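You operate a simulated robot arm through the tools that you are given. There is no shell and no other tool. Be economical: measure what you need, move in short steps, check, and stop when the job is done.

You run a simulated two-armed robot. Do the job below in one go: nothing can be reset, and whatever is moved stays where it is left.

TASK
Peel-test the purple sample and put it in the tray that the test chart gives.
Fine: hold the sample box while lifting it out; tape toward the sled, tab clamp shut, sled to its stop and home again, clamp open; the pull tester stays as it is.

It is judged by the outcome, as a careful person would: the job done as asked, and still so three seconds after it is handed in. It fails if anything else is knocked over, pushed out of place, dropped, spilled or broken.

THE ROBOT
Two 7-joint arms with two-finger parallel grippers on one trunk, on a base that drives. Base frame: it is fixed to the floor where the robot stands at the start and does not move with it; the origin is under the middle of the robot, x ahead of it, y to its left, z up; the surface under the hand at the start is at about z = 880. Readings come in mm, degrees, newtons and seconds.
The left shoulder is at the start at [70, 134, 1301], the right one opposite. With the tool pointing down near the work surface each hand reaches from about 100 to 620 mm from the robot's upright axis, wherever it stands, measured 20 degrees to its own side. Places, roughly: clear key [500, 600, 900]; peel sled [700, -100, 900]; seat of the peel jig [700, -200, 900]; tab clamp [600, -200, 900]; tester crank [700, 600, 1000]; tester shield [700, 800, 1000]. Payload 1.57 kg a hand.
Tool frame (each hand has its own): the origin (TCP) lies between the finger pads and is the grasp point; the fingertips stand 30 mm ahead of it; z points along the fingers, y is the line along which they close. Largest opening 80 mm; finger width 17, thickness 12; the body of the gripper, 40 by 82 mm, starts 80 mm behind the TCP.
Orientation is that of the tool frame in the base frame, as a unit quaternion [x, y, z, w]. With the fingers straight down and closing along the base's y, the tool's x points along the base's -x, its y along +y and its z along -z.

THE INTERFACE
- The arms move only by the tool servo_tool. It takes "left_series", "right_series" or both (then of equal length, played together; a hand with none holds still); each is a list of rows, each an object of numbers (a shift or turn left out is 0, a gripper value left out holds the last): "x", "y", "z": the shift along the tool's x, y, z in units of 25 mm (1.0 is 25 mm); "rx", "ry", "rz": the turn, a rotation vector about the tool's x, y, z in units of 5 degrees (1.0 is 5 degrees). In form: [{"x": .., "y": .., "z": .., "rx": .., "ry": .., "rz": ..}, ...]. A call has 1 to 10 rows; each row shifts and turns the commanded pose from where the row before left it, along the tool's axes as they then stand. "left_claw" and "right_claw" are, for a hand that has rows, the opening, from 0 (shut) to 1 (fully open), set as the call begins (left out, the last holds). A call with a number of a shift or a turn outside -1 to 1 is refused whole. Each row takes 0.2 s and may step no farther than 50 mm and 8.6 degrees from the row before; otherwise, or with a gripper value out of range, the whole call is refused. A pose out of reach is approached as far as the arm can. The call stops where the force on the tool passes 60 N (or 10 N more than at its start, if that is more) or the arm is blocked; 0.2 s more then pass. Each finger travels about 153 mm/s and halts on what it meets, pressing with about 21 N; the grip force reading is that of the motor and also rises with nothing between the fingers. The clock runs only during rows and for 0.2 s after the last one: add rows that do not move to give the fingers time. The reply holds the time, the measured pose of the TCP, the force on the tool along the base axes, the opening and the grip force, in the units named above and with some noise, with the torque about the TCP (base axes, N m) and any sound that the robot's microphone picked up, and new pictures: "views" is both (left out), scene, wrist or none (wrist: the cameras of the hands that moved).
- Cameras (640 x 400 px; columns grow to the right, rows downward): "scene" is now at [131, 15.7, 1515.7]; the picture's right is [0.18, -0.98, 0.00], its down [-0.68, -0.13, -0.72] and it looks along [0.71, 0.13, -0.69] (base axes); focal length 243 px, centre (320, 200). "left" rides on the left gripper at [72, 7, -122] in its tool frame; the picture's right is [-0.09, 1.00, 0.00], its down [-0.84, -0.08, -0.54] and it looks along [-0.54, -0.05, 0.84] (tool axes); focal length 238 px, centre (320, 200). "right" rides on the right gripper at [72, -7, -122] in its tool frame; the picture's right is [0.09, 1.00, 0.00], its down [-0.84, 0.08, -0.54] and it looks along [-0.54, 0.05, 0.84] (tool axes); focal length 238 px, centre (320, 200). There is no depth. A picture from a camera that has moved, and an enlarged one, comes with that camera's place and axes in the base frame and with its lens.
- move_column(by): slides the trunk up (or, below 0, down) by that many mm; the arms and the scene camera ride with it, the base frame stays. It gives what a move gives, with no picture.
- base_move(legs): drives the robot by 1 to 6 legs, each [ahead, left, turn to the left] in mm, mm and degrees, along the robot's own axes; the way and the turn of a leg run together, so that a leg with both is an arc; at most 1500 mm and 180 degrees a leg. The arms and the cameras ride along, it lands a little off, and it stops where it bumps. It gives what a move gives, and a new picture of the scene camera.
- head_to(pan, tilt): turns the head with the scene camera to pan (to the left, within 86 degrees either way) and tilt (down, from -29 to 69), counted from straight ahead of the robot. It gives what a move gives, and a new picture of the scene camera.
- zoom(camera, box): a new picture of the part [left, top, right, bottom] of that camera's present view, enlarged. The clock stands still meanwhile.
- sign_off(): hands the job in; it is judged then, once.

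Go step by step. Nothing tells you exact positions but the pictures and the camera data: compare them with the known pose of the tool, close in by small moves and look again before you grip or let go. The budget is 120 turns and 260 pictures, counting those below and the enlarged ones. Unless the task says otherwise, let go and move clear before handing in, and close with one line.

The tools are called as name(argument=value, ...) on one line, values as JSON. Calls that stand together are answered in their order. servo_tool: Moves the arms, as the interface text tells. Its arguments: {"type":"object","properties":{"left_series":{"type":"array","items":{"type":"object","properties":{"x":{"type":"number"},"y":{"type":"number"},"z":{"type":"number"},"rx":{"type":"number"},"ry":{"type":"number"},"rz":{"type":"number"}}}},"left_claw":{"type":"number"},"right_series":{"type":"array","items":{"type":"object","properties":{"x":{"type":"number"},"y":{"type":"number"},"z":{"type":"number"},"rx":{"type":"number"},"ry":{"type":"number"},"rz":{"type":"number"}}}},"right_claw":{"type":"number"},"views":{"type":"string","enum":["both","scene","wrist","none"]}},"required":[]} The other tools are called the same way: move_column (by) slides the trunk up or down; base_move (legs) drives the base; head_to (pan, tilt) turns the head that bears the scene camera; zoom (camera, box) takes an enlarged picture of a part of a camera's view; sign_off () hands the job in.

At the start:

```text
t: 0.0
left_eef_pos: [396.6, 237.4, 1314.4]
left_ee_rot: [0.0, 1.0, 0.001, 0.001]
left_wrist_force: [-0.2, 0.3, 0.2]
left_moment: [0.0, 0.02, 0.0]
left_grip_width: 80.1
left_grip_force: 0.0
right_eef_pos: [451.5, -145.7, 1336.8]
right_ee_rot: [0.001, 1.0, 0.001, 0.0]
right_wrist_force: [-0.1, -0.4, 1.0]
right_moment: [-0.02, -0.01, -0.01]
right_grip_width: 79.8
right_grip_force: 0.0
trunk travel left (down, up): [-875.0, 65.0]
robot x, y, heading: [-3.5, 2.5, 0.1]
head pan, tilt: [10.6, 43.9]
```

scene: 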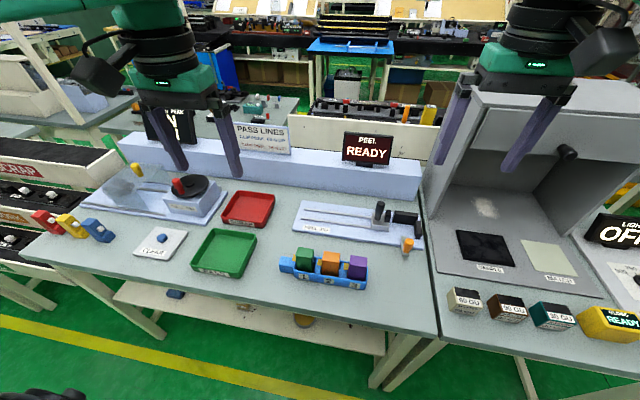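
right: 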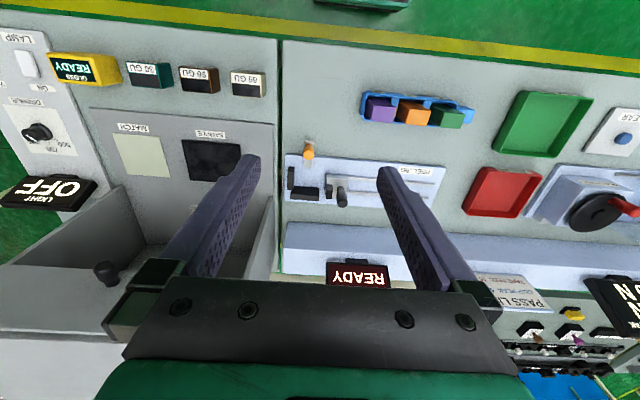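
left: 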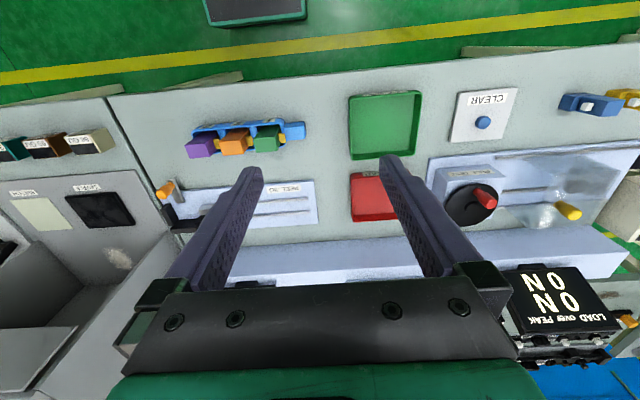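

I see a bench with the sample box (green, orange and purple samples), the peel jig, two trays and a chart. I'll enlarge the important parts first.

zoom(camera="scene", box=[220, 110, 300, 160])

zoom(camera="scene", box=[270, 190, 430, 290])

zoom(camera="right", box=[270, 80, 480, 220])

zoom(camera="left", box=[140, 80, 340, 240])

```text
8.00 times, centred on (260, 135) of scene
camera zoom: at [131.0, 15.7, 1515.7], right [0.18, -0.98, 0.0], down [-0.68, -0.13, -0.72], along [0.71, 0.13, -0.69], focal length 1942 px, centre (800, 720)
```

zoom: 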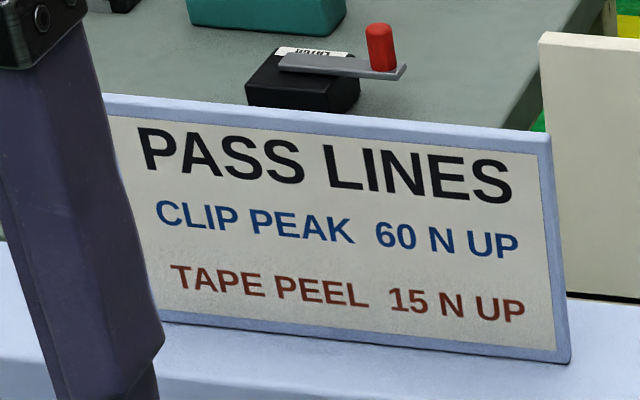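

```text
4.00 times, centred on (350, 240) of scene
camera zoom: at [131.0, 15.7, 1515.7], right [0.18, -0.98, 0.0], down [-0.68, -0.13, -0.72], along [0.71, 0.13, -0.69], focal length 971 px, centre (200, 40)
```

zoom: 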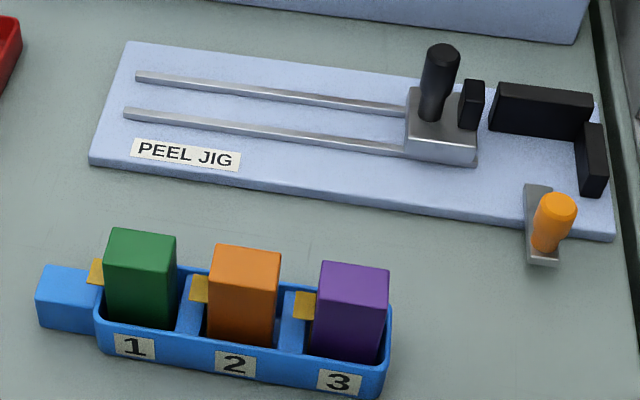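

```text
2.86 times, centred on (375, 150) of right
camera zoom: at [378.4, -152.0, 1459.9], right [-0.09, 1.0, 0.0], down [0.84, 0.08, 0.54], along [0.54, 0.05, -0.84], focal length 681 px, centre (163, 343)
```

zoom: 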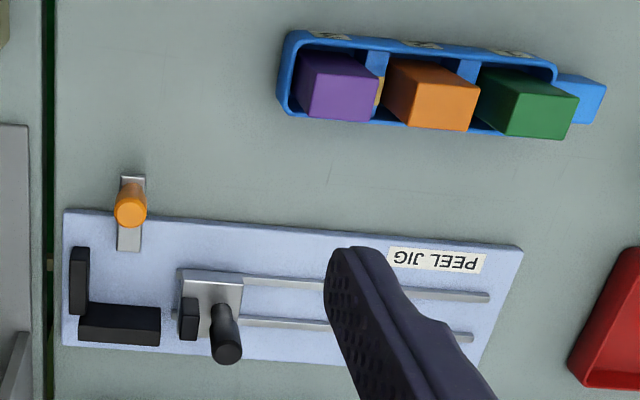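

```text
2.50 times, centred on (240, 160) of left
camera zoom: at [324.8, 243.7, 1436.3], right [0.09, 1.0, 0.0], down [0.84, -0.08, 0.54], along [0.54, -0.05, -0.84], focal length 596 px, centre (520, 300)
```

zoom: 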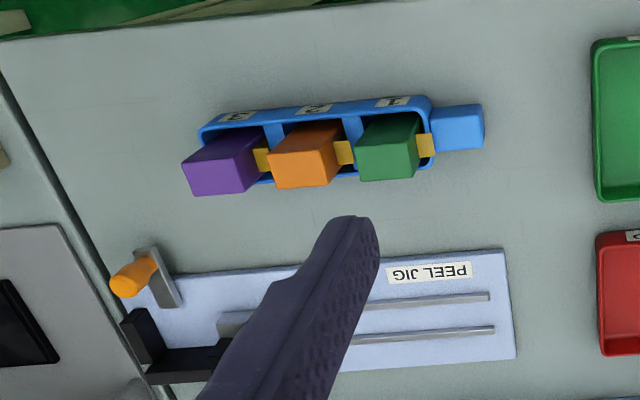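

The chart says tape peel passes at 15 N and up, presumably green for pass and red for reject. The jig seat at x≈700 is out of reach, so I'll drive ahead a little.

base_move(legs=[[150, 0, 0]])

head_to(pan=-10, tilt=55)

```text
t: 1.4
left_eef_pos: [542.0, 238.2, 1316.6]
left_ee_rot: [0.0, 1.0, 0.0, 0.002]
left_wrist_force: [-0.3, 0.6, 0.2]
left_moment: [0.0, -0.02, 0.0]
left_grip_width: 80.0
left_grip_force: 0.0
right_eef_pos: [597.1, -145.8, 1337.9]
right_ee_rot: [0.001, 1.0, 0.001, 0.001]
right_wrist_force: [0.2, 0.5, 0.2]
right_moment: [0.0, -0.01, 0.02]
right_grip_width: 80.2
right_grip_force: 0.1
trunk travel left (down, up): [-875.0, 65.0]
robot x, y, heading: [151.3, -1.9, -0.0]
head pan, tilt: [10.6, 43.9]
camera scene: at [276.3, 15.7, 1516.1], right [0.18, -0.98, 0.0], down [-0.68, -0.13, -0.72], along [0.71, 0.13, -0.69], focal length 243 px, centre (320, 200)
```

scene: 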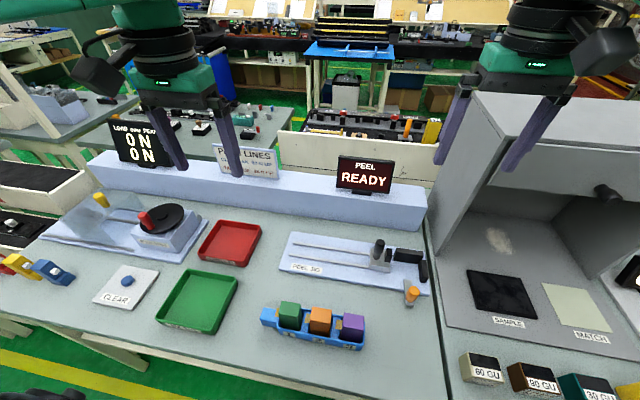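

```text
t: 2.2
left_eef_pos: [546.4, 238.2, 1313.7]
left_ee_rot: [-0.001, 1.0, 0.0, -0.001]
left_wrist_force: [-0.7, -0.5, -0.4]
left_moment: [0.01, -0.01, 0.01]
left_grip_width: 80.0
left_grip_force: 0.0
right_eef_pos: [602.6, -146.2, 1337.3]
right_ee_rot: [0.001, 1.0, 0.001, -0.001]
right_wrist_force: [-0.1, 0.4, 0.1]
right_moment: [0.03, -0.01, -0.02]
right_grip_width: 79.8
right_grip_force: 0.0
trunk travel left (down, up): [-875.0, 65.0]
robot x, y, heading: [149.5, -3.1, 0.0]
head pan, tilt: [-10.0, 55.0]
camera scene: at [271.9, -11.9, 1500.7], right [-0.17, -0.98, 0.0], down [-0.81, 0.14, -0.57], along [0.56, -0.1, -0.82], focal length 243 px, centre (320, 200)
```

scene: 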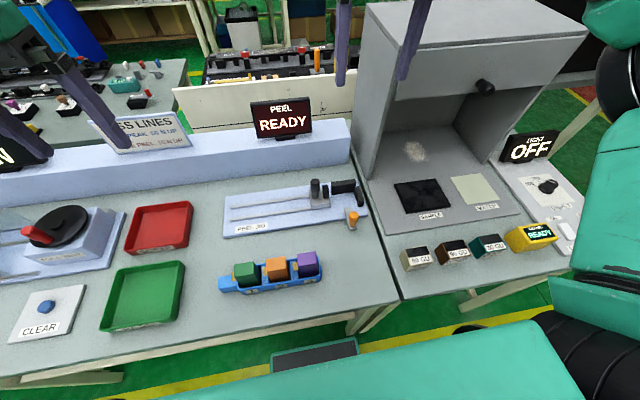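

The drive went well. I'll look closely at the samples and the jig from here.

zoom(camera="scene", box=[210, 240, 338, 320])

zoom(camera="scene", box=[260, 160, 388, 240])

zoom(camera="right", box=[160, 0, 480, 200])

zoom(camera="left", box=[0, 0, 320, 200])

```text
5.00 times, centred on (274, 280) of scene
camera zoom: at [271.9, -11.9, 1500.7], right [-0.17, -0.98, 0.0], down [-0.81, 0.14, -0.57], along [0.56, -0.1, -0.82], focal length 1213 px, centre (550, -200)
```

zoom: 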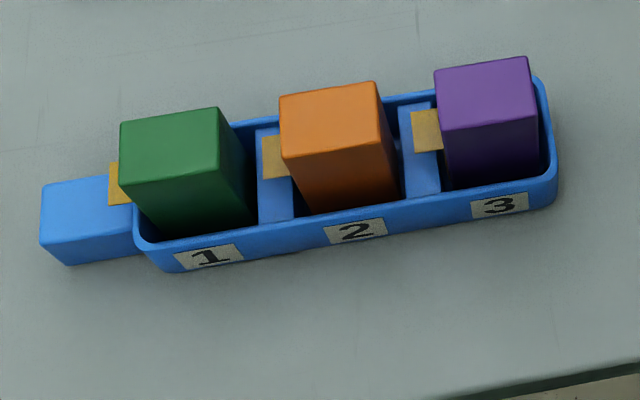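

```text
5.00 times, centred on (324, 200) of scene
camera zoom: at [271.9, -11.9, 1500.7], right [-0.17, -0.98, 0.0], down [-0.81, 0.14, -0.57], along [0.56, -0.1, -0.82], focal length 1213 px, centre (300, 200)
```

zoom: 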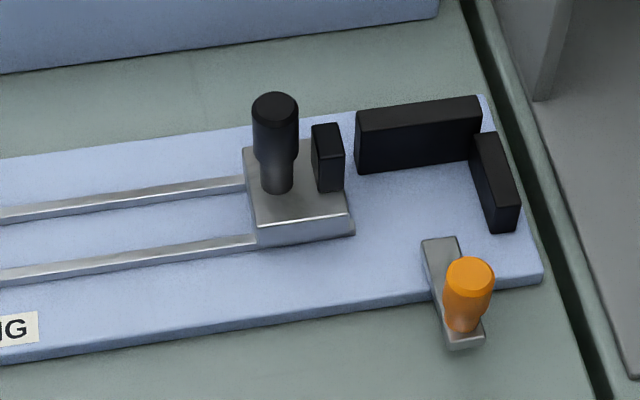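

```text
2.00 times, centred on (320, 100) of right
camera zoom: at [528.9, -151.9, 1459.7], right [-0.09, 1.0, 0.0], down [0.84, 0.08, 0.54], along [0.54, 0.05, -0.84], focal length 477 px, centre (320, 400)
```

zoom: 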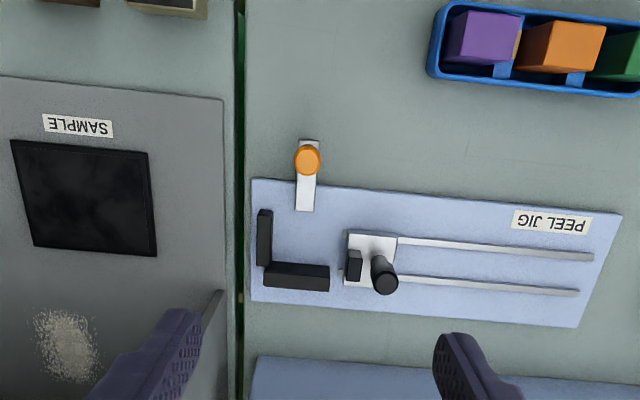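

```text
2.00 times, centred on (160, 100) of left
camera zoom: at [475.3, 243.7, 1436.2], right [0.09, 1.0, 0.0], down [0.84, -0.08, 0.54], along [0.54, -0.05, -0.84], focal length 477 px, centre (640, 400)
```

zoom: 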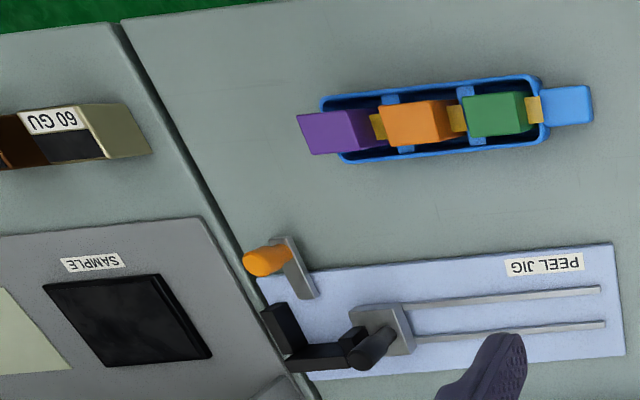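

The box and the jig both lie roughly along y, and each sample's tape tab faces +y, toward the sled side. The purple top is near (488, -19, 945), the box handle near (480, 180), and the seat near (680, -175). I'll turn both hands 90° so the fingers close along x.

servo_tool(left_series=[{"rz": 1}, {"rz": 1}, {"rz": 1}, {"rz": 1}, {"rz": 1}, {"rz": 1}, {"rz": 1}, {"rz": 1}, {"rz": 1}], right_series=[{"rz": 1}, {"rz": 1}, {"rz": 1}, {"rz": 1}, {"rz": 1}, {"rz": 1}, {"rz": 1}, {"rz": 1}, {"rz": 1}], views="none")

servo_tool(left_series=[{"rz": 1}, {"rz": 1}, {"rz": 1}, {"rz": 1}, {"rz": 1}, {"rz": 1}, {"rz": 1}, {"rz": 1}, {"rz": 1}], right_series=[{"rz": 1}, {"rz": 1}, {"rz": 1}, {"rz": 1}, {"rz": 1}, {"rz": 1}, {"rz": 1}, {"rz": 1}, {"rz": 1}], views="both")

```text
t: 4.2
left_eef_pos: [545.7, 237.8, 1313.9]
left_ee_rot: [0.383, 0.924, -0.001, -0.001]
left_wrist_force: [-1.3, 0.2, 0.0]
left_moment: [-0.01, 0.03, -0.01]
left_grip_width: 79.7
left_grip_force: 0.1
right_eef_pos: [601.2, -146.0, 1337.7]
right_ee_rot: [0.384, 0.923, 0.001, -0.001]
right_wrist_force: [0.3, -0.1, 0.5]
right_moment: [-0.04, -0.02, 0.0]
right_grip_width: 79.9
right_grip_force: 0.0
trunk travel left (down, up): [-875.0, 65.0]
robot x, y, heading: [149.0, 5.9, -0.0]
head pan, tilt: [-10.0, 55.0]
```

```text
t: 6.2
left_eef_pos: [545.5, 238.5, 1313.8]
left_ee_rot: [0.708, 0.706, -0.001, 0.0]
left_wrist_force: [-0.3, 0.3, 0.9]
left_moment: [0.01, -0.01, -0.02]
left_grip_width: 80.2
left_grip_force: 0.1
right_eef_pos: [601.0, -145.7, 1336.9]
right_ee_rot: [0.707, 0.707, 0.0, -0.001]
right_wrist_force: [-0.1, -0.3, -0.1]
right_moment: [-0.01, 0.0, 0.0]
right_grip_width: 80.3
right_grip_force: 0.0
trunk travel left (down, up): [-875.0, 65.0]
robot x, y, heading: [150.9, 0.4, 0.1]
head pan, tilt: [-10.0, 55.0]
camera scene: at [270.8, -11.9, 1500.7], right [-0.17, -0.98, 0.0], down [-0.81, 0.14, -0.57], along [0.56, -0.1, -0.82], focal length 243 px, centre (320, 200)
camera right: at [593.2, -73.6, 1460.2], right [1.0, 0.09, 0.0], down [0.08, -0.84, 0.54], along [0.05, -0.54, -0.84], focal length 238 px, centre (320, 200)
camera left: at [553.0, 309.0, 1436.5], right [1.0, -0.09, 0.0], down [-0.08, -0.84, 0.54], along [-0.05, -0.54, -0.84], focal length 238 px, centre (320, 200)
```

scene: 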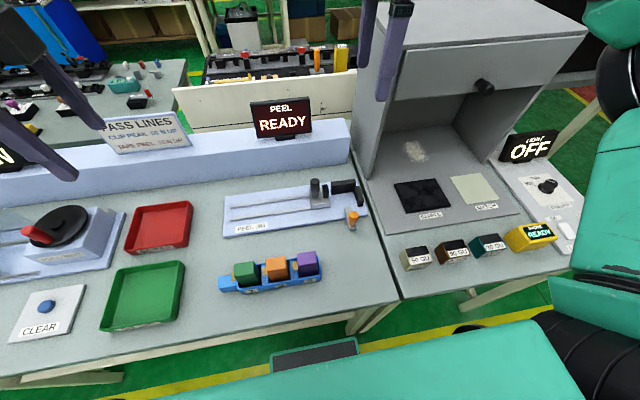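
right: 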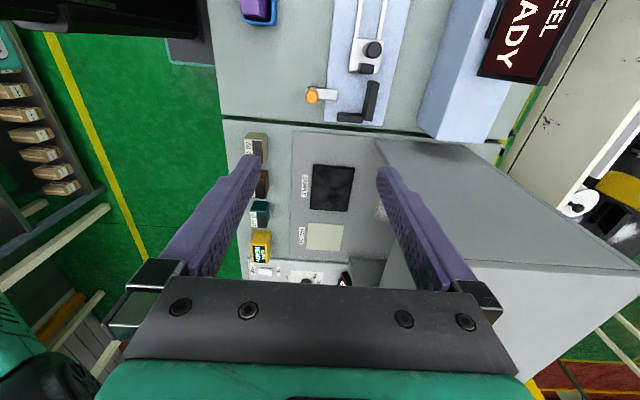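
left: 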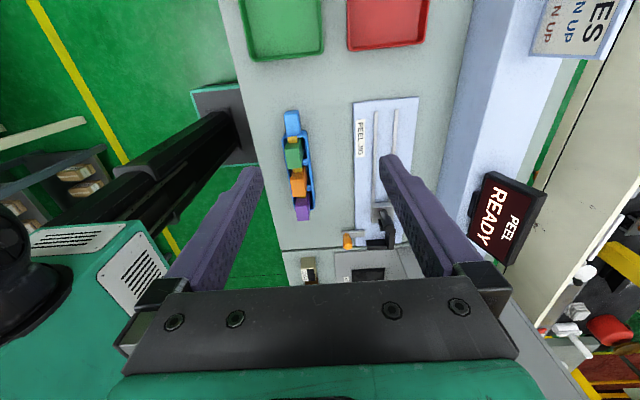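

The turn worked. I'll bring both hands over the box, the right above the purple sample and the left above the handle, still well up.

servo_tool(left_series=[{"x": -0.246, "y": -0.27, "z": 0.936}, {"x": -0.246, "y": -0.27, "z": 0.936}, {"x": -0.246, "y": -0.27, "z": 0.936}, {"x": -0.246, "y": -0.27, "z": 0.936}, {"x": -0.246, "y": -0.27, "z": 0.936}, {"x": -0.246, "y": -0.27, "z": 0.936}, {"x": -0.246, "y": -0.27, "z": 0.936}, {"x": -0.246, "y": -0.27, "z": 0.936}, {"x": -0.246, "y": -0.27, "z": 0.936}, {"x": -0.246, "y": -0.27, "z": 0.936}], right_series=[{"x": 0.5, "y": -0.464, "z": 0.9}, {"x": 0.5, "y": -0.464, "z": 0.9}, {"x": 0.5, "y": -0.464, "z": 0.9}, {"x": 0.5, "y": -0.464, "z": 0.9}, {"x": 0.5, "y": -0.464, "z": 0.9}, {"x": 0.5, "y": -0.464, "z": 0.9}, {"x": 0.5, "y": -0.464, "z": 0.9}, {"x": 0.5, "y": -0.464, "z": 0.9}, {"x": 0.5, "y": -0.464, "z": 0.9}, {"x": 0.5, "y": -0.464, "z": 0.9}], views="both")

```text
t: 8.4
left_eef_pos: [487.7, 175.6, 1080.4]
left_ee_rot: [0.706, 0.708, -0.001, 0.0]
left_wrist_force: [-0.8, -0.5, 0.4]
left_moment: [-0.04, 0.02, 0.02]
left_grip_width: 80.2
left_grip_force: 0.1
left hand out of reach, approached as far as the arm can: row 10
right_eef_pos: [484.8, -19.6, 1113.5]
right_ee_rot: [0.708, 0.706, 0.0, -0.001]
right_wrist_force: [0.5, 0.3, 0.1]
right_moment: [0.0, -0.01, 0.02]
right_grip_width: 80.1
right_grip_force: 0.0
trunk travel left (down, up): [-875.0, 65.0]
robot x, y, heading: [151.4, -0.9, 0.2]
head pan, tilt: [-10.0, 55.0]
camera scene: at [271.2, -11.0, 1500.7], right [-0.17, -0.98, 0.0], down [-0.81, 0.14, -0.57], along [0.56, -0.1, -0.82], focal length 243 px, centre (320, 200)
camera right: at [478.4, 53.1, 1235.6], right [1.0, 0.09, 0.0], down [0.08, -0.84, 0.54], along [0.05, -0.54, -0.84], focal length 238 px, centre (320, 200)
camera left: at [494.9, 246.9, 1201.8], right [1.0, -0.09, 0.0], down [-0.08, -0.84, 0.54], along [-0.05, -0.54, -0.84], focal length 238 px, centre (320, 200)
```

scene: 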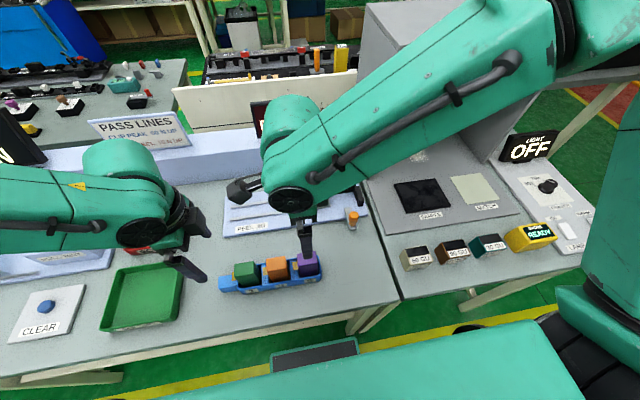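
right: 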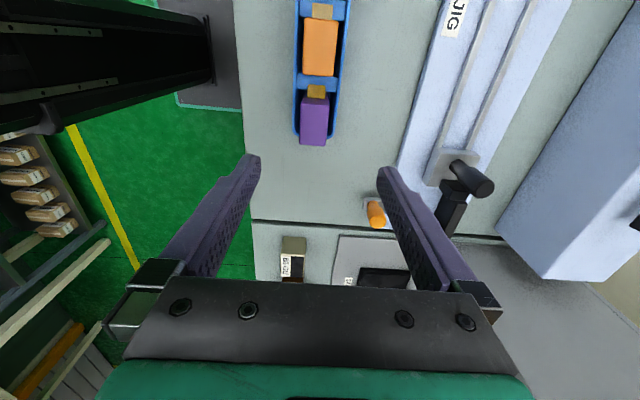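
left: 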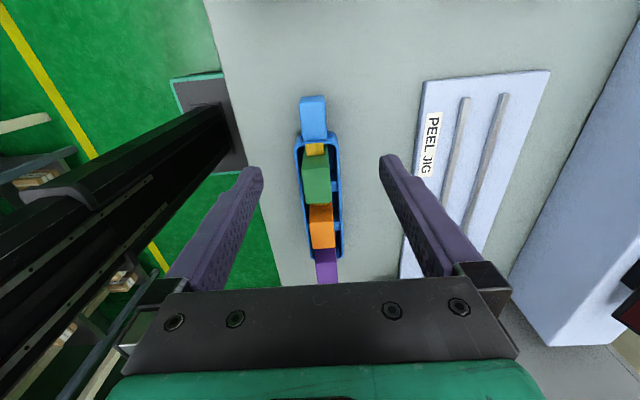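

The left hand fell slightly short of reach. I'll go on down in small steps and see how it settles.

servo_tool(left_series=[{"z": 0.8}, {"z": 0.8}, {"z": 0.8}, {"z": 0.8}], right_series=[{"z": 0.8, "x": -0.05}, {"z": 0.8, "x": -0.05}, {"z": 0.8, "x": -0.05}, {"z": 0.8, "x": -0.05}], views="wrist")

```text
t: 9.4
left_eef_pos: [488.7, 174.8, 999.9]
left_ee_rot: [0.707, 0.707, 0.001, 0.0]
left_wrist_force: [-0.1, -0.2, -0.1]
left_moment: [-0.01, 0.0, 0.0]
left_grip_width: 80.0
left_grip_force: 0.0
right_eef_pos: [485.3, -24.7, 1031.8]
right_ee_rot: [0.708, 0.707, 0.0, -0.001]
right_wrist_force: [0.7, -0.4, 0.6]
right_moment: [0.02, 0.0, -0.01]
right_grip_width: 79.8
right_grip_force: 0.0
trunk travel left (down, up): [-875.0, 65.0]
robot x, y, heading: [150.9, 2.5, 0.0]
head pan, tilt: [-10.0, 55.0]
camera right: at [477.7, 48.0, 1154.8], right [1.0, 0.09, 0.0], down [0.08, -0.84, 0.54], along [0.05, -0.54, -0.84], focal length 238 px, centre (320, 200)
camera left: at [494.8, 246.5, 1122.0], right [1.0, -0.09, 0.0], down [-0.08, -0.84, 0.54], along [-0.05, -0.54, -0.84], focal length 238 px, centre (320, 200)
```

right: 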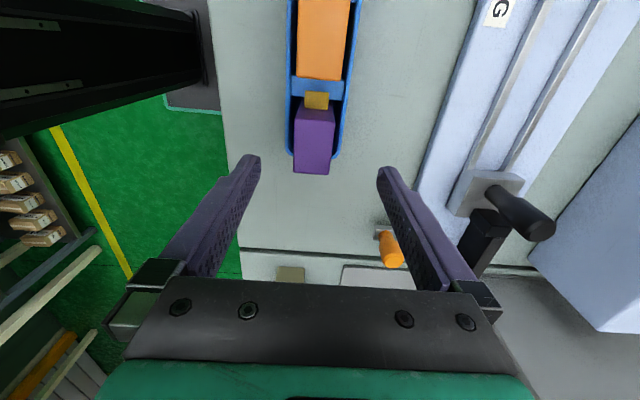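
left: 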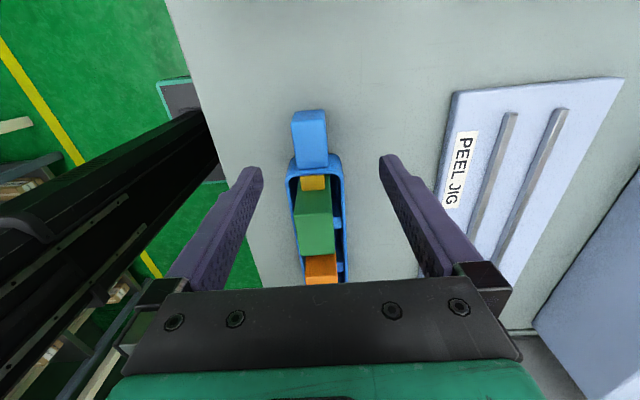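

zoom(camera="right", box=[256, 80, 384, 190])

zoom(camera="left", box=[246, 90, 374, 170])

zoom(camera="scene", box=[194, 230, 354, 330])

```text
3.64 times, centred on (320, 135) of right
camera zoom: at [477.7, 48.0, 1154.8], right [1.0, 0.09, 0.0], down [0.08, -0.84, 0.54], along [0.05, -0.54, -0.84], focal length 867 px, centre (320, 436)
```

zoom: 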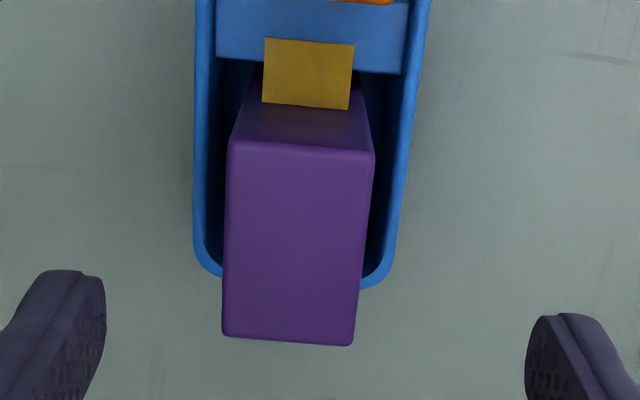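

```text
5.00 times, centred on (310, 130) of left
camera zoom: at [494.8, 246.5, 1122.0], right [1.0, -0.09, 0.0], down [-0.08, -0.84, 0.54], along [-0.05, -0.54, -0.84], focal length 1192 px, centre (370, 550)
```

zoom: 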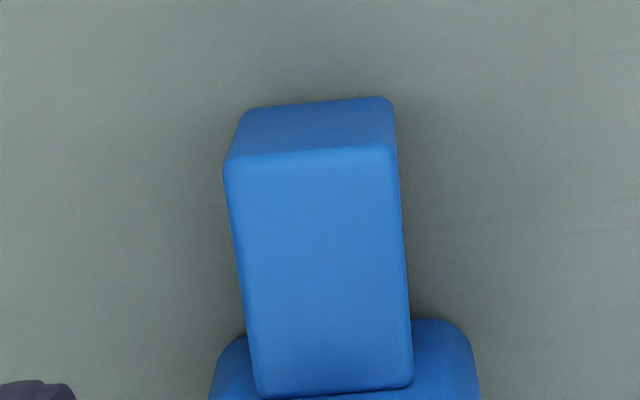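

```text
4.00 times, centred on (274, 280) of scene
camera zoom: at [271.8, -11.5, 1500.7], right [-0.17, -0.98, 0.0], down [-0.81, 0.14, -0.57], along [0.56, -0.1, -0.82], focal length 971 px, centre (504, -120)
```

zoom: 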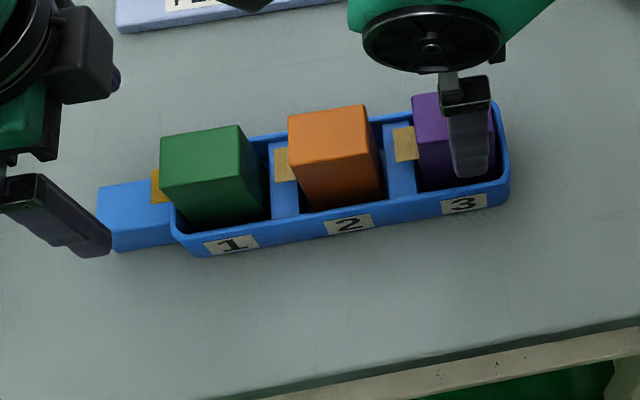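

The sample top is near (480, -22) at z≈970, and it is about 30 mm thick in x. The handle is centred at (480, 174) with its top at z≈917. I'll lower the left hand to the handle first.

servo_tool(left_series=[{"y": -0.35, "z": 0.4}, {"z": 0.7}, {"z": 0.7}, {"z": 0.7}, {"z": 0.66}], views="wrist")

```text
t: 10.6
left_eef_pos: [478.5, 176.0, 921.8]
left_ee_rot: [0.707, 0.707, 0.0, 0.0]
left_wrist_force: [-0.8, 0.2, -0.5]
left_moment: [-0.01, -0.02, 0.04]
left_grip_width: 80.0
left_grip_force: 0.1
right_eef_pos: [483.9, -25.5, 1031.8]
right_ee_rot: [0.708, 0.706, 0.001, -0.001]
right_wrist_force: [-0.1, 0.4, -0.3]
right_moment: [0.01, -0.01, -0.02]
right_grip_width: 79.9
right_grip_force: 0.0
trunk travel left (down, up): [-875.0, 65.0]
robot x, y, heading: [146.1, -2.8, 0.2]
head pan, tilt: [-10.0, 55.0]
camera left: at [486.0, 246.9, 1043.9], right [1.0, -0.09, 0.0], down [-0.08, -0.84, 0.54], along [-0.05, -0.54, -0.84], focal length 238 px, centre (320, 200)
```

left: 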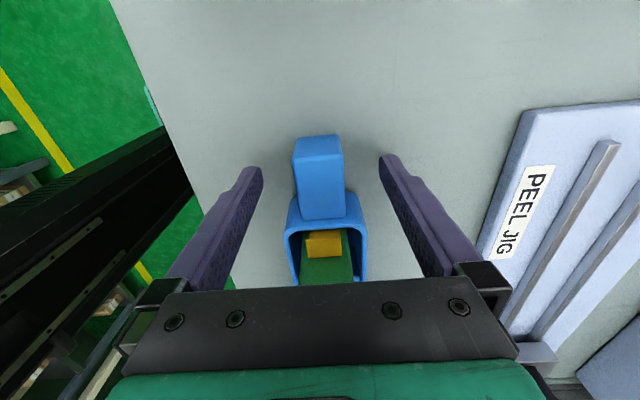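

The handle is well centred between the left fingers. I'll close the left hand on it and bring the right hand down over the purple sample.

servo_tool(left_series=[{}, {}, {}], left_claw=0, right_series=[{"y": -0.18, "x": 0.12}, {"z": 0.5}, {"z": 0.5}], views="wrist")

```text
t: 11.4
left_eef_pos: [478.8, 176.1, 922.7]
left_ee_rot: [0.707, 0.707, 0.0, 0.0]
left_wrist_force: [0.3, -0.2, -0.6]
left_moment: [0.07, -0.04, -0.03]
left_grip_width: 29.3
left_grip_force: 21.1
right_eef_pos: [480.7, -22.2, 1006.0]
right_ee_rot: [0.708, 0.706, 0.0, 0.0]
right_wrist_force: [-0.1, 0.1, 0.7]
right_moment: [-0.02, 0.0, 0.02]
right_grip_width: 79.9
right_grip_force: 0.0
trunk travel left (down, up): [-875.0, 65.0]
robot x, y, heading: [153.5, 1.6, -0.0]
head pan, tilt: [-10.0, 55.0]
camera right: at [473.0, 50.5, 1129.9], right [1.0, 0.09, 0.0], down [0.08, -0.84, 0.54], along [0.05, -0.54, -0.84], focal length 238 px, centre (320, 200)
camera left: at [485.6, 246.9, 1044.1], right [1.0, -0.09, 0.0], down [-0.08, -0.84, 0.54], along [-0.05, -0.54, -0.84], focal length 238 px, centre (320, 200)
```

right: 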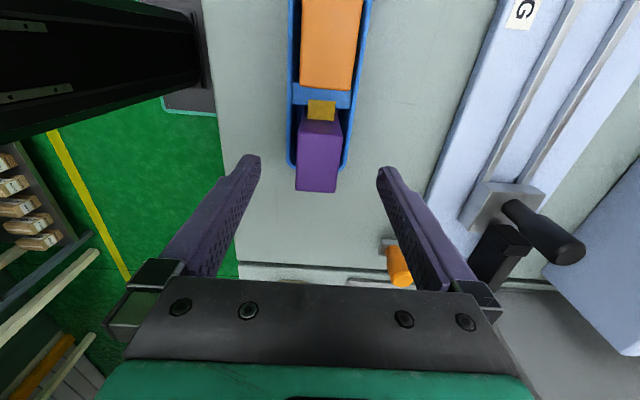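
left: 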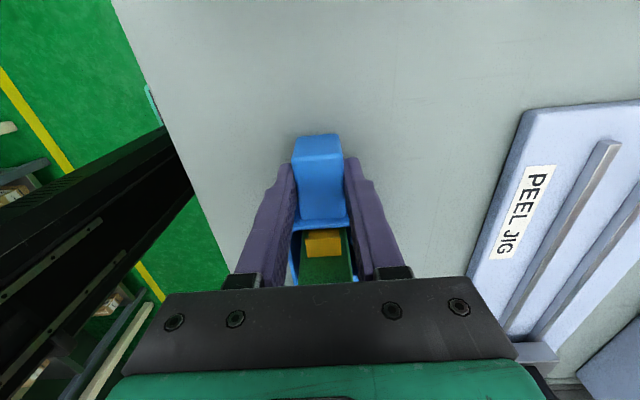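

servo_tool(right_series=[{"z": 0.6}, {"z": 0.6}, {"z": 0.16}], views="both")

```text
t: 12.2
left_eef_pos: [478.6, 175.7, 923.1]
left_ee_rot: [0.708, 0.706, 0.0, 0.0]
left_wrist_force: [0.1, 0.7, -1.2]
left_moment: [0.03, 0.02, 0.0]
left_grip_width: 28.8
left_grip_force: 21.2
right_eef_pos: [482.3, -19.4, 976.7]
right_ee_rot: [0.711, 0.703, 0.007, -0.005]
right_wrist_force: [-0.1, 0.3, 0.4]
right_moment: [0.01, 0.0, -0.01]
right_grip_width: 79.9
right_grip_force: 0.0
trunk travel left (down, up): [-875.0, 65.0]
robot x, y, heading: [148.1, -0.2, -0.1]
head pan, tilt: [-10.0, 55.0]
camera scene: at [270.9, -12.0, 1500.7], right [-0.17, -0.98, 0.0], down [-0.81, 0.14, -0.57], along [0.56, -0.1, -0.82], focal length 243 px, centre (320, 200)
camera right: at [475.6, 51.0, 1099.6], right [1.0, 0.08, 0.0], down [0.07, -0.85, 0.53], along [0.05, -0.53, -0.85], focal length 238 px, centre (320, 200)
```

scene: 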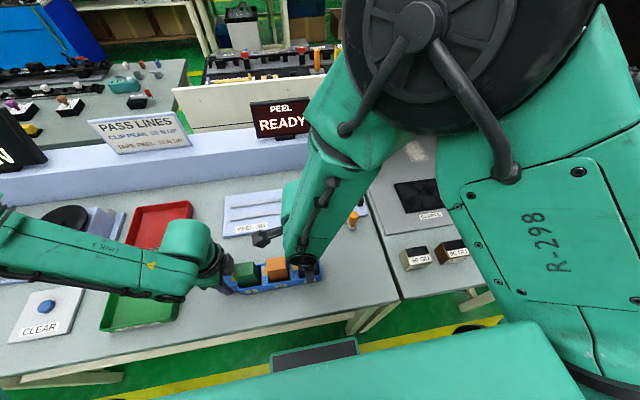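
right: 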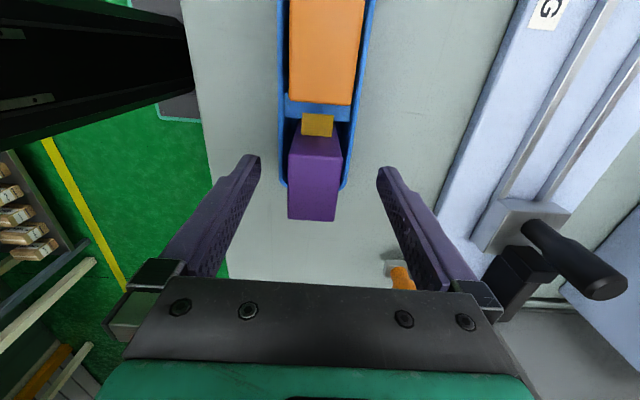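

servo_tool(right_series=[{}, {}], views="wrist")

zoom(camera="right", box=[240, 80, 400, 240])

```text
t: 12.8
left_eef_pos: [478.7, 175.4, 922.6]
left_ee_rot: [0.707, 0.707, 0.0, 0.0]
left_wrist_force: [-0.3, 0.0, -0.5]
left_moment: [-0.02, 0.02, 0.02]
left_grip_width: 29.2
left_grip_force: 21.0
right_eef_pos: [482.5, -20.8, 974.2]
right_ee_rot: [0.711, 0.703, 0.004, -0.005]
right_wrist_force: [-0.2, 0.5, 0.8]
right_moment: [0.01, 0.0, 0.01]
right_grip_width: 79.9
right_grip_force: 0.0
trunk travel left (down, up): [-875.0, 65.0]
robot x, y, heading: [150.0, -1.3, 0.0]
head pan, tilt: [-10.0, 55.0]
camera right: at [475.4, 49.9, 1097.9], right [1.0, 0.08, 0.0], down [0.07, -0.84, 0.53], along [0.04, -0.53, -0.85], focal length 238 px, centre (320, 200)
```

right: 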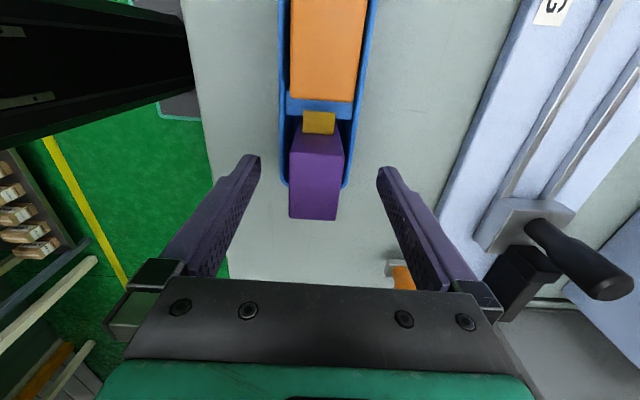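

```text
2.50 times, centred on (320, 160) of right
camera zoom: at [475.4, 49.9, 1097.9], right [1.0, 0.08, 0.0], down [0.07, -0.84, 0.53], along [0.04, -0.53, -0.85], focal length 596 px, centre (320, 300)
```

zoom: 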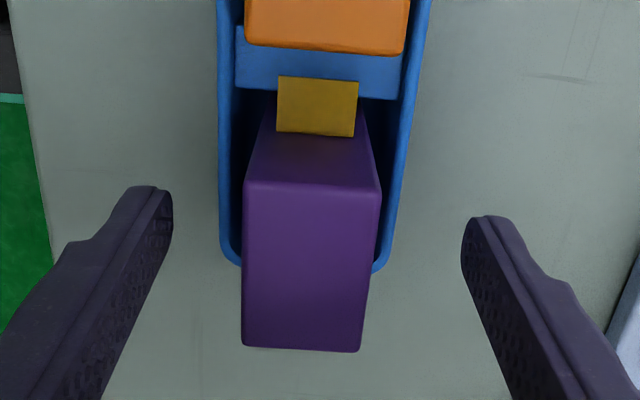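

The sample top is at z≈971, centred at about (479, -22), so the fingertips overlap it by about 27 mm. I'll close the right hand on it.

servo_tool(right_series=[{"y": -0.12}, {}, {}, {}], right_claw=0, views="wrist")

```text
t: 13.8
left_eef_pos: [477.5, 174.1, 922.9]
left_ee_rot: [0.707, 0.707, 0.0, 0.0]
left_wrist_force: [-0.6, 0.0, 0.6]
left_moment: [-0.05, 0.01, -0.04]
left_grip_width: 29.3
left_grip_force: 20.8
right_eef_pos: [478.5, -21.1, 974.7]
right_ee_rot: [0.712, 0.702, 0.004, -0.008]
right_wrist_force: [0.5, -1.4, 0.2]
right_moment: [-0.01, -0.02, -0.01]
right_grip_width: 29.5
right_grip_force: 21.2
trunk travel left (down, up): [-875.0, 65.0]
robot x, y, heading: [147.4, -1.0, -0.1]
head pan, tilt: [-10.0, 55.0]
camera right: at [472.6, 49.7, 1098.5], right [1.0, 0.08, -0.01], down [0.07, -0.85, 0.53], along [0.03, -0.53, -0.85], focal length 238 px, centre (320, 200)
```

right: 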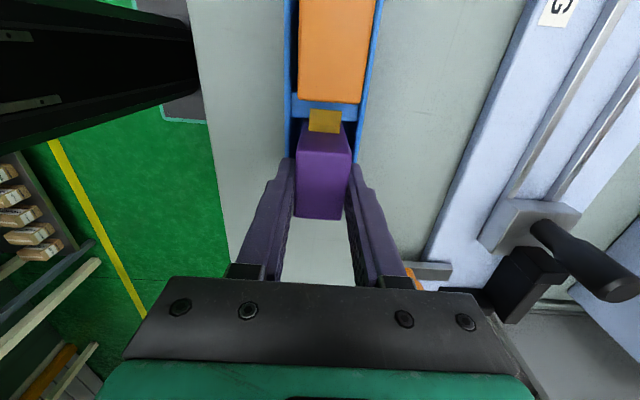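

Gripped at 29.5 mm. I'll lift slowly straight up while the left hand holds the box.

servo_tool(right_series=[{"z": -0.4}, {"z": -0.4}, {"z": -0.5}, {"z": -0.6}, {"z": -0.7}, {"z": -0.8}, {"z": -0.8}], views="both")

```text
t: 15.4
left_eef_pos: [478.2, 176.3, 922.5]
left_ee_rot: [0.707, 0.707, 0.0, 0.0]
left_wrist_force: [-0.7, 0.0, -0.4]
left_moment: [0.08, -0.03, 0.0]
left_grip_width: 29.2
left_grip_force: 20.7
right_eef_pos: [477.2, -23.4, 1079.1]
right_ee_rot: [0.708, 0.707, 0.001, -0.001]
right_wrist_force: [-0.6, -0.3, -1.0]
right_moment: [0.0, 0.01, 0.0]
right_grip_width: 29.5
right_grip_force: 21.0
trunk travel left (down, up): [-875.0, 65.0]
robot x, y, heading: [149.2, -1.3, 0.3]
head pan, tilt: [-10.0, 55.0]
camera scene: at [270.7, -12.6, 1500.7], right [-0.17, -0.98, 0.0], down [-0.81, 0.14, -0.57], along [0.56, -0.1, -0.82], focal length 243 px, centre (320, 200)
camera right: at [469.5, 49.9, 1201.9], right [1.0, 0.09, 0.0], down [0.08, -0.84, 0.54], along [0.05, -0.54, -0.84], focal length 238 px, centre (320, 200)
```

scene: 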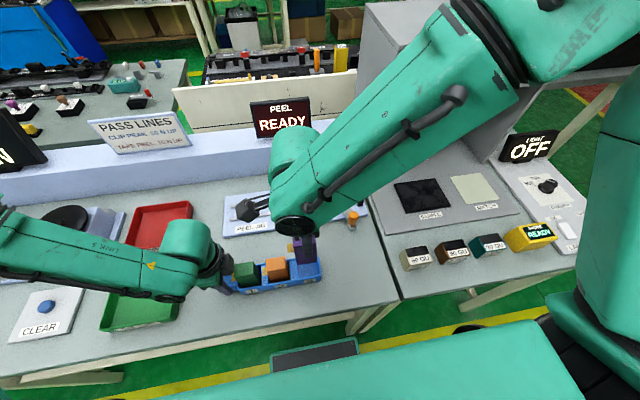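
right: 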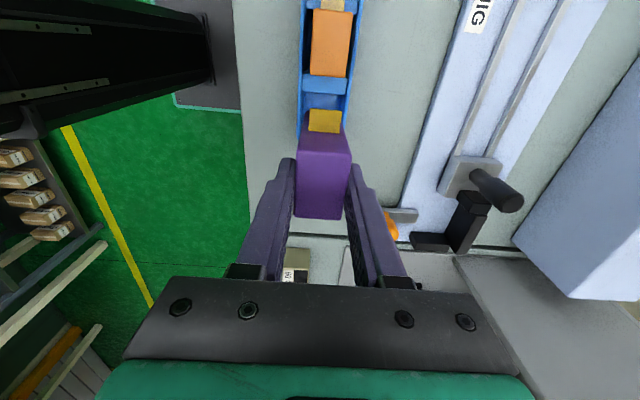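

The sample is clear of the box. I'll let go of the handle and raise the left hand, while carrying the sample high toward the jig.

servo_tool(left_series=[{}, {}, {}, {"z": -0.6}, {"z": -1}, {"z": -1}, {"z": -1}, {"z": -1}, {"z": -1}, {"z": -1}], left_claw=1, right_series=[{"y": 0.7, "x": -0.4, "z": -0.1}, {"y": 0.7, "x": -0.4, "z": -0.1}, {"y": 0.7, "x": -0.4, "z": -0.1}, {"y": 0.7, "x": -0.4, "z": -0.1}, {"y": 0.7, "x": -0.4, "z": -0.1}, {"y": 0.7, "x": -0.4, "z": -0.1}, {"y": 0.7, "x": -0.4, "z": -0.1}, {"y": 0.7, "x": -0.5, "z": -0.1}, {"y": 0.7, "x": -0.5, "z": -0.1}, {"y": 0.7, "x": -0.5, "z": -0.1}], views="both")

```text
t: 17.6
left_eef_pos: [487.1, 174.9, 1077.9]
left_ee_rot: [0.708, 0.706, 0.0, 0.0]
left_wrist_force: [-0.1, -0.7, 0.0]
left_moment: [0.02, -0.01, -0.01]
left_grip_width: 80.1
left_grip_force: 0.0
left hand out of reach, approached as far as the arm can: row 7, 8, 9
right_eef_pos: [651.4, -129.3, 1103.3]
right_ee_rot: [0.707, 0.707, 0.0, 0.0]
right_wrist_force: [-0.5, -0.7, 0.1]
right_moment: [0.02, 0.02, 0.0]
right_grip_width: 29.4
right_grip_force: 21.3
trunk travel left (down, up): [-875.0, 65.0]
robot x, y, heading: [151.3, 0.3, -0.1]
head pan, tilt: [-10.0, 55.0]
camera scene: at [270.6, -11.7, 1500.7], right [-0.17, -0.98, 0.0], down [-0.81, 0.14, -0.57], along [0.56, -0.1, -0.82], focal length 243 px, centre (320, 200)
camera right: at [643.8, -57.6, 1227.1], right [1.0, 0.09, 0.0], down [0.08, -0.84, 0.54], along [0.05, -0.54, -0.84], focal length 238 px, centre (320, 200)
camera left: at [494.8, 245.9, 1200.2], right [1.0, -0.09, 0.0], down [-0.08, -0.84, 0.54], along [-0.05, -0.54, -0.84], focal length 238 px, centre (320, 200)
```

scene: 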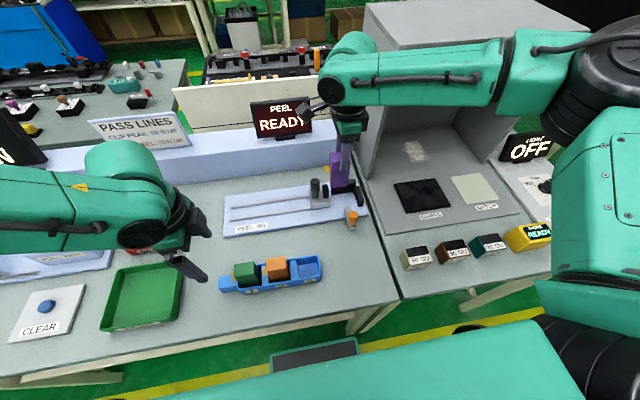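
right: 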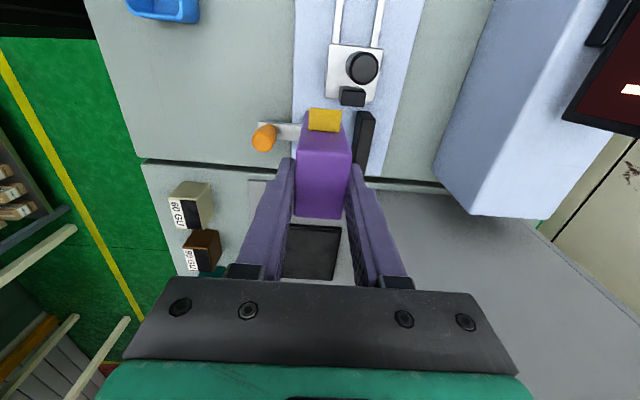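
left: 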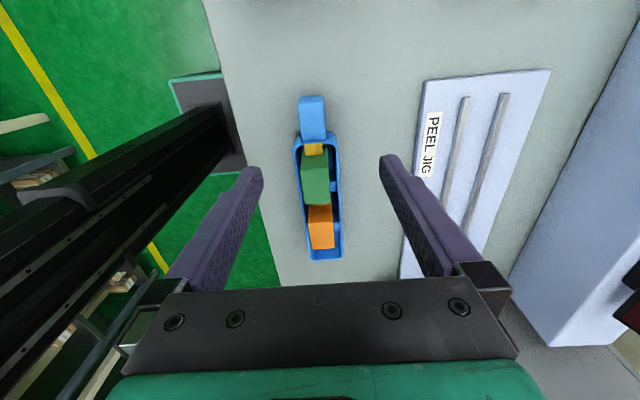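

zoom(camera="right", box=[230, 40, 410, 160])

zoom(camera="scene", box=[274, 140, 394, 240])

```text
3.33 times, centred on (320, 100) of right
camera zoom: at [643.8, -57.6, 1227.1], right [1.0, 0.09, 0.0], down [0.08, -0.84, 0.54], along [0.05, -0.54, -0.84], focal length 794 px, centre (320, 533)
```

zoom: 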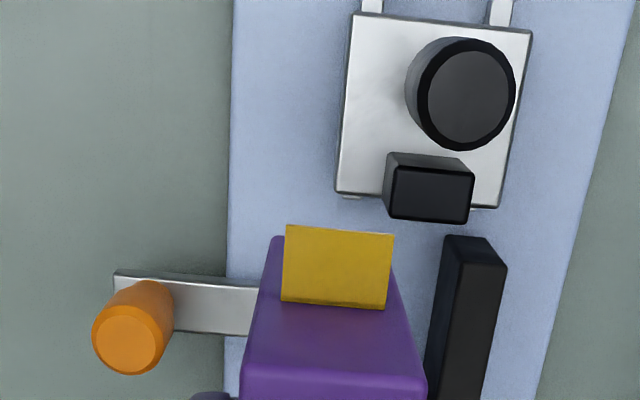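

```text
4.00 times, centred on (334, 190) of scene
camera zoom: at [270.6, -11.7, 1500.7], right [-0.17, -0.98, 0.0], down [-0.81, 0.14, -0.57], along [0.56, -0.1, -0.82], focal length 971 px, centre (264, 240)
```

zoom: 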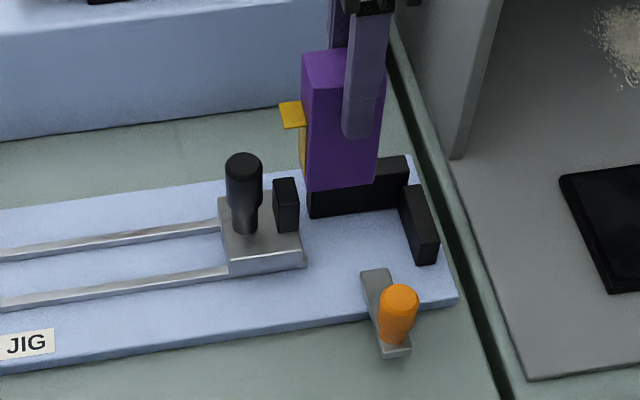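

The seat's back wall is at x≈702, its side wall at y≈-196 and its floor at z≈895; the sample's bottom is 88 mm below the TCP. I'll line up above the seat centre, near (684, -171), and come down to about 20 mm above it.

servo_tool(right_series=[{"x": -0.6, "y": 0.5}, {"x": -0.6, "y": 0.5}, {"x": -0.44, "y": 0.26}, {"z": 0.8}, {"z": 0.8}, {"z": 0.8}, {"z": 0.8}, {"z": 0.5}], left_series=[{"x": 0.8, "y": 0.3}, {"x": 0.8, "y": 0.3}, {"x": 0.8, "y": 0.3}, {"x": 0.8}, {}, {}, {}, {}], views="both")

zoom(camera="scene", box=[274, 140, 394, 240])

zoom(camera="right", box=[240, 40, 400, 240])

```text
t: 19.4
left_eef_pos: [510.7, 254.7, 1077.9]
left_ee_rot: [0.707, 0.707, 0.0, 0.0]
left_wrist_force: [-0.2, -0.4, 0.3]
left_moment: [-0.01, 0.03, -0.01]
left_grip_width: 79.9
left_grip_force: 0.1
right_eef_pos: [684.5, -170.7, 1010.6]
right_ee_rot: [0.708, 0.706, 0.0, 0.0]
right_wrist_force: [-0.4, 0.0, -0.8]
right_moment: [0.02, 0.01, -0.01]
right_grip_width: 29.0
right_grip_force: 20.9
trunk travel left (down, up): [-875.0, 65.0]
robot x, y, heading: [151.1, 2.3, 0.1]
head pan, tilt: [-10.0, 55.0]
camera scene: at [271.1, -12.0, 1500.7], right [-0.17, -0.98, 0.0], down [-0.81, 0.14, -0.57], along [0.56, -0.1, -0.82], focal length 243 px, centre (320, 200)
camera right: at [676.6, -98.5, 1133.2], right [1.0, 0.09, 0.0], down [0.08, -0.84, 0.54], along [0.05, -0.54, -0.84], focal length 238 px, centre (320, 200)
camera left: at [517.0, 326.0, 1199.6], right [1.0, -0.09, 0.0], down [-0.08, -0.84, 0.54], along [-0.05, -0.54, -0.84], focal length 238 px, centre (320, 200)
```

scene: 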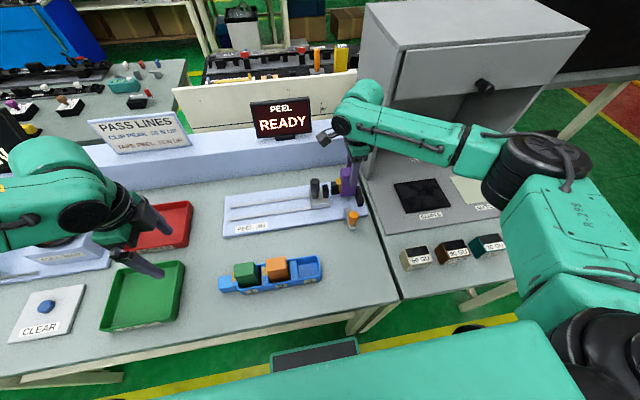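
right: 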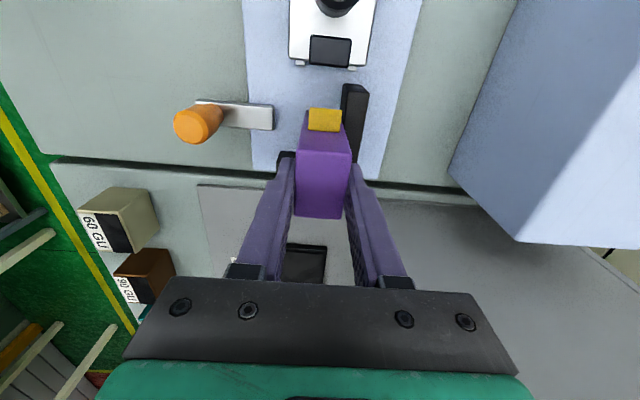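
left: 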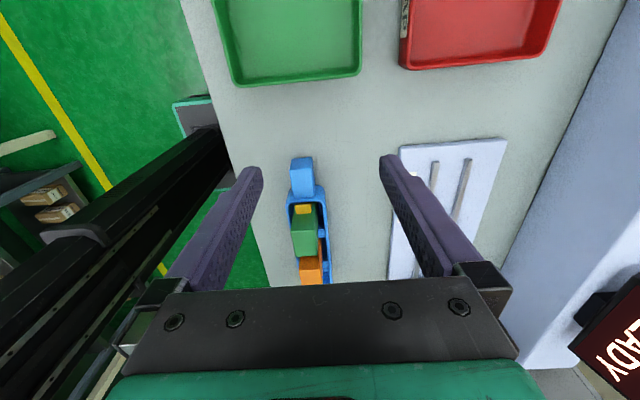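

```text
4.00 times, centred on (334, 190) of scene
camera zoom: at [271.1, -12.0, 1500.7], right [-0.17, -0.98, 0.0], down [-0.81, 0.14, -0.57], along [0.56, -0.1, -0.82], focal length 971 px, centre (264, 240)
```

zoom: 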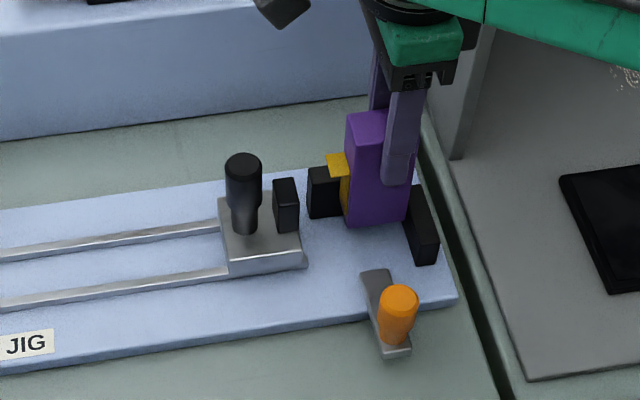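

```text
2.00 times, centred on (320, 140) of right
camera zoom: at [676.6, -98.5, 1133.2], right [1.0, 0.09, 0.0], down [0.08, -0.84, 0.54], along [0.05, -0.54, -0.84], focal length 477 px, centre (320, 320)
```

zoom: 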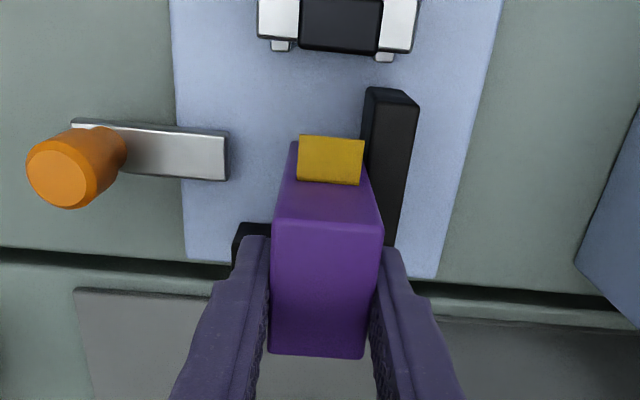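

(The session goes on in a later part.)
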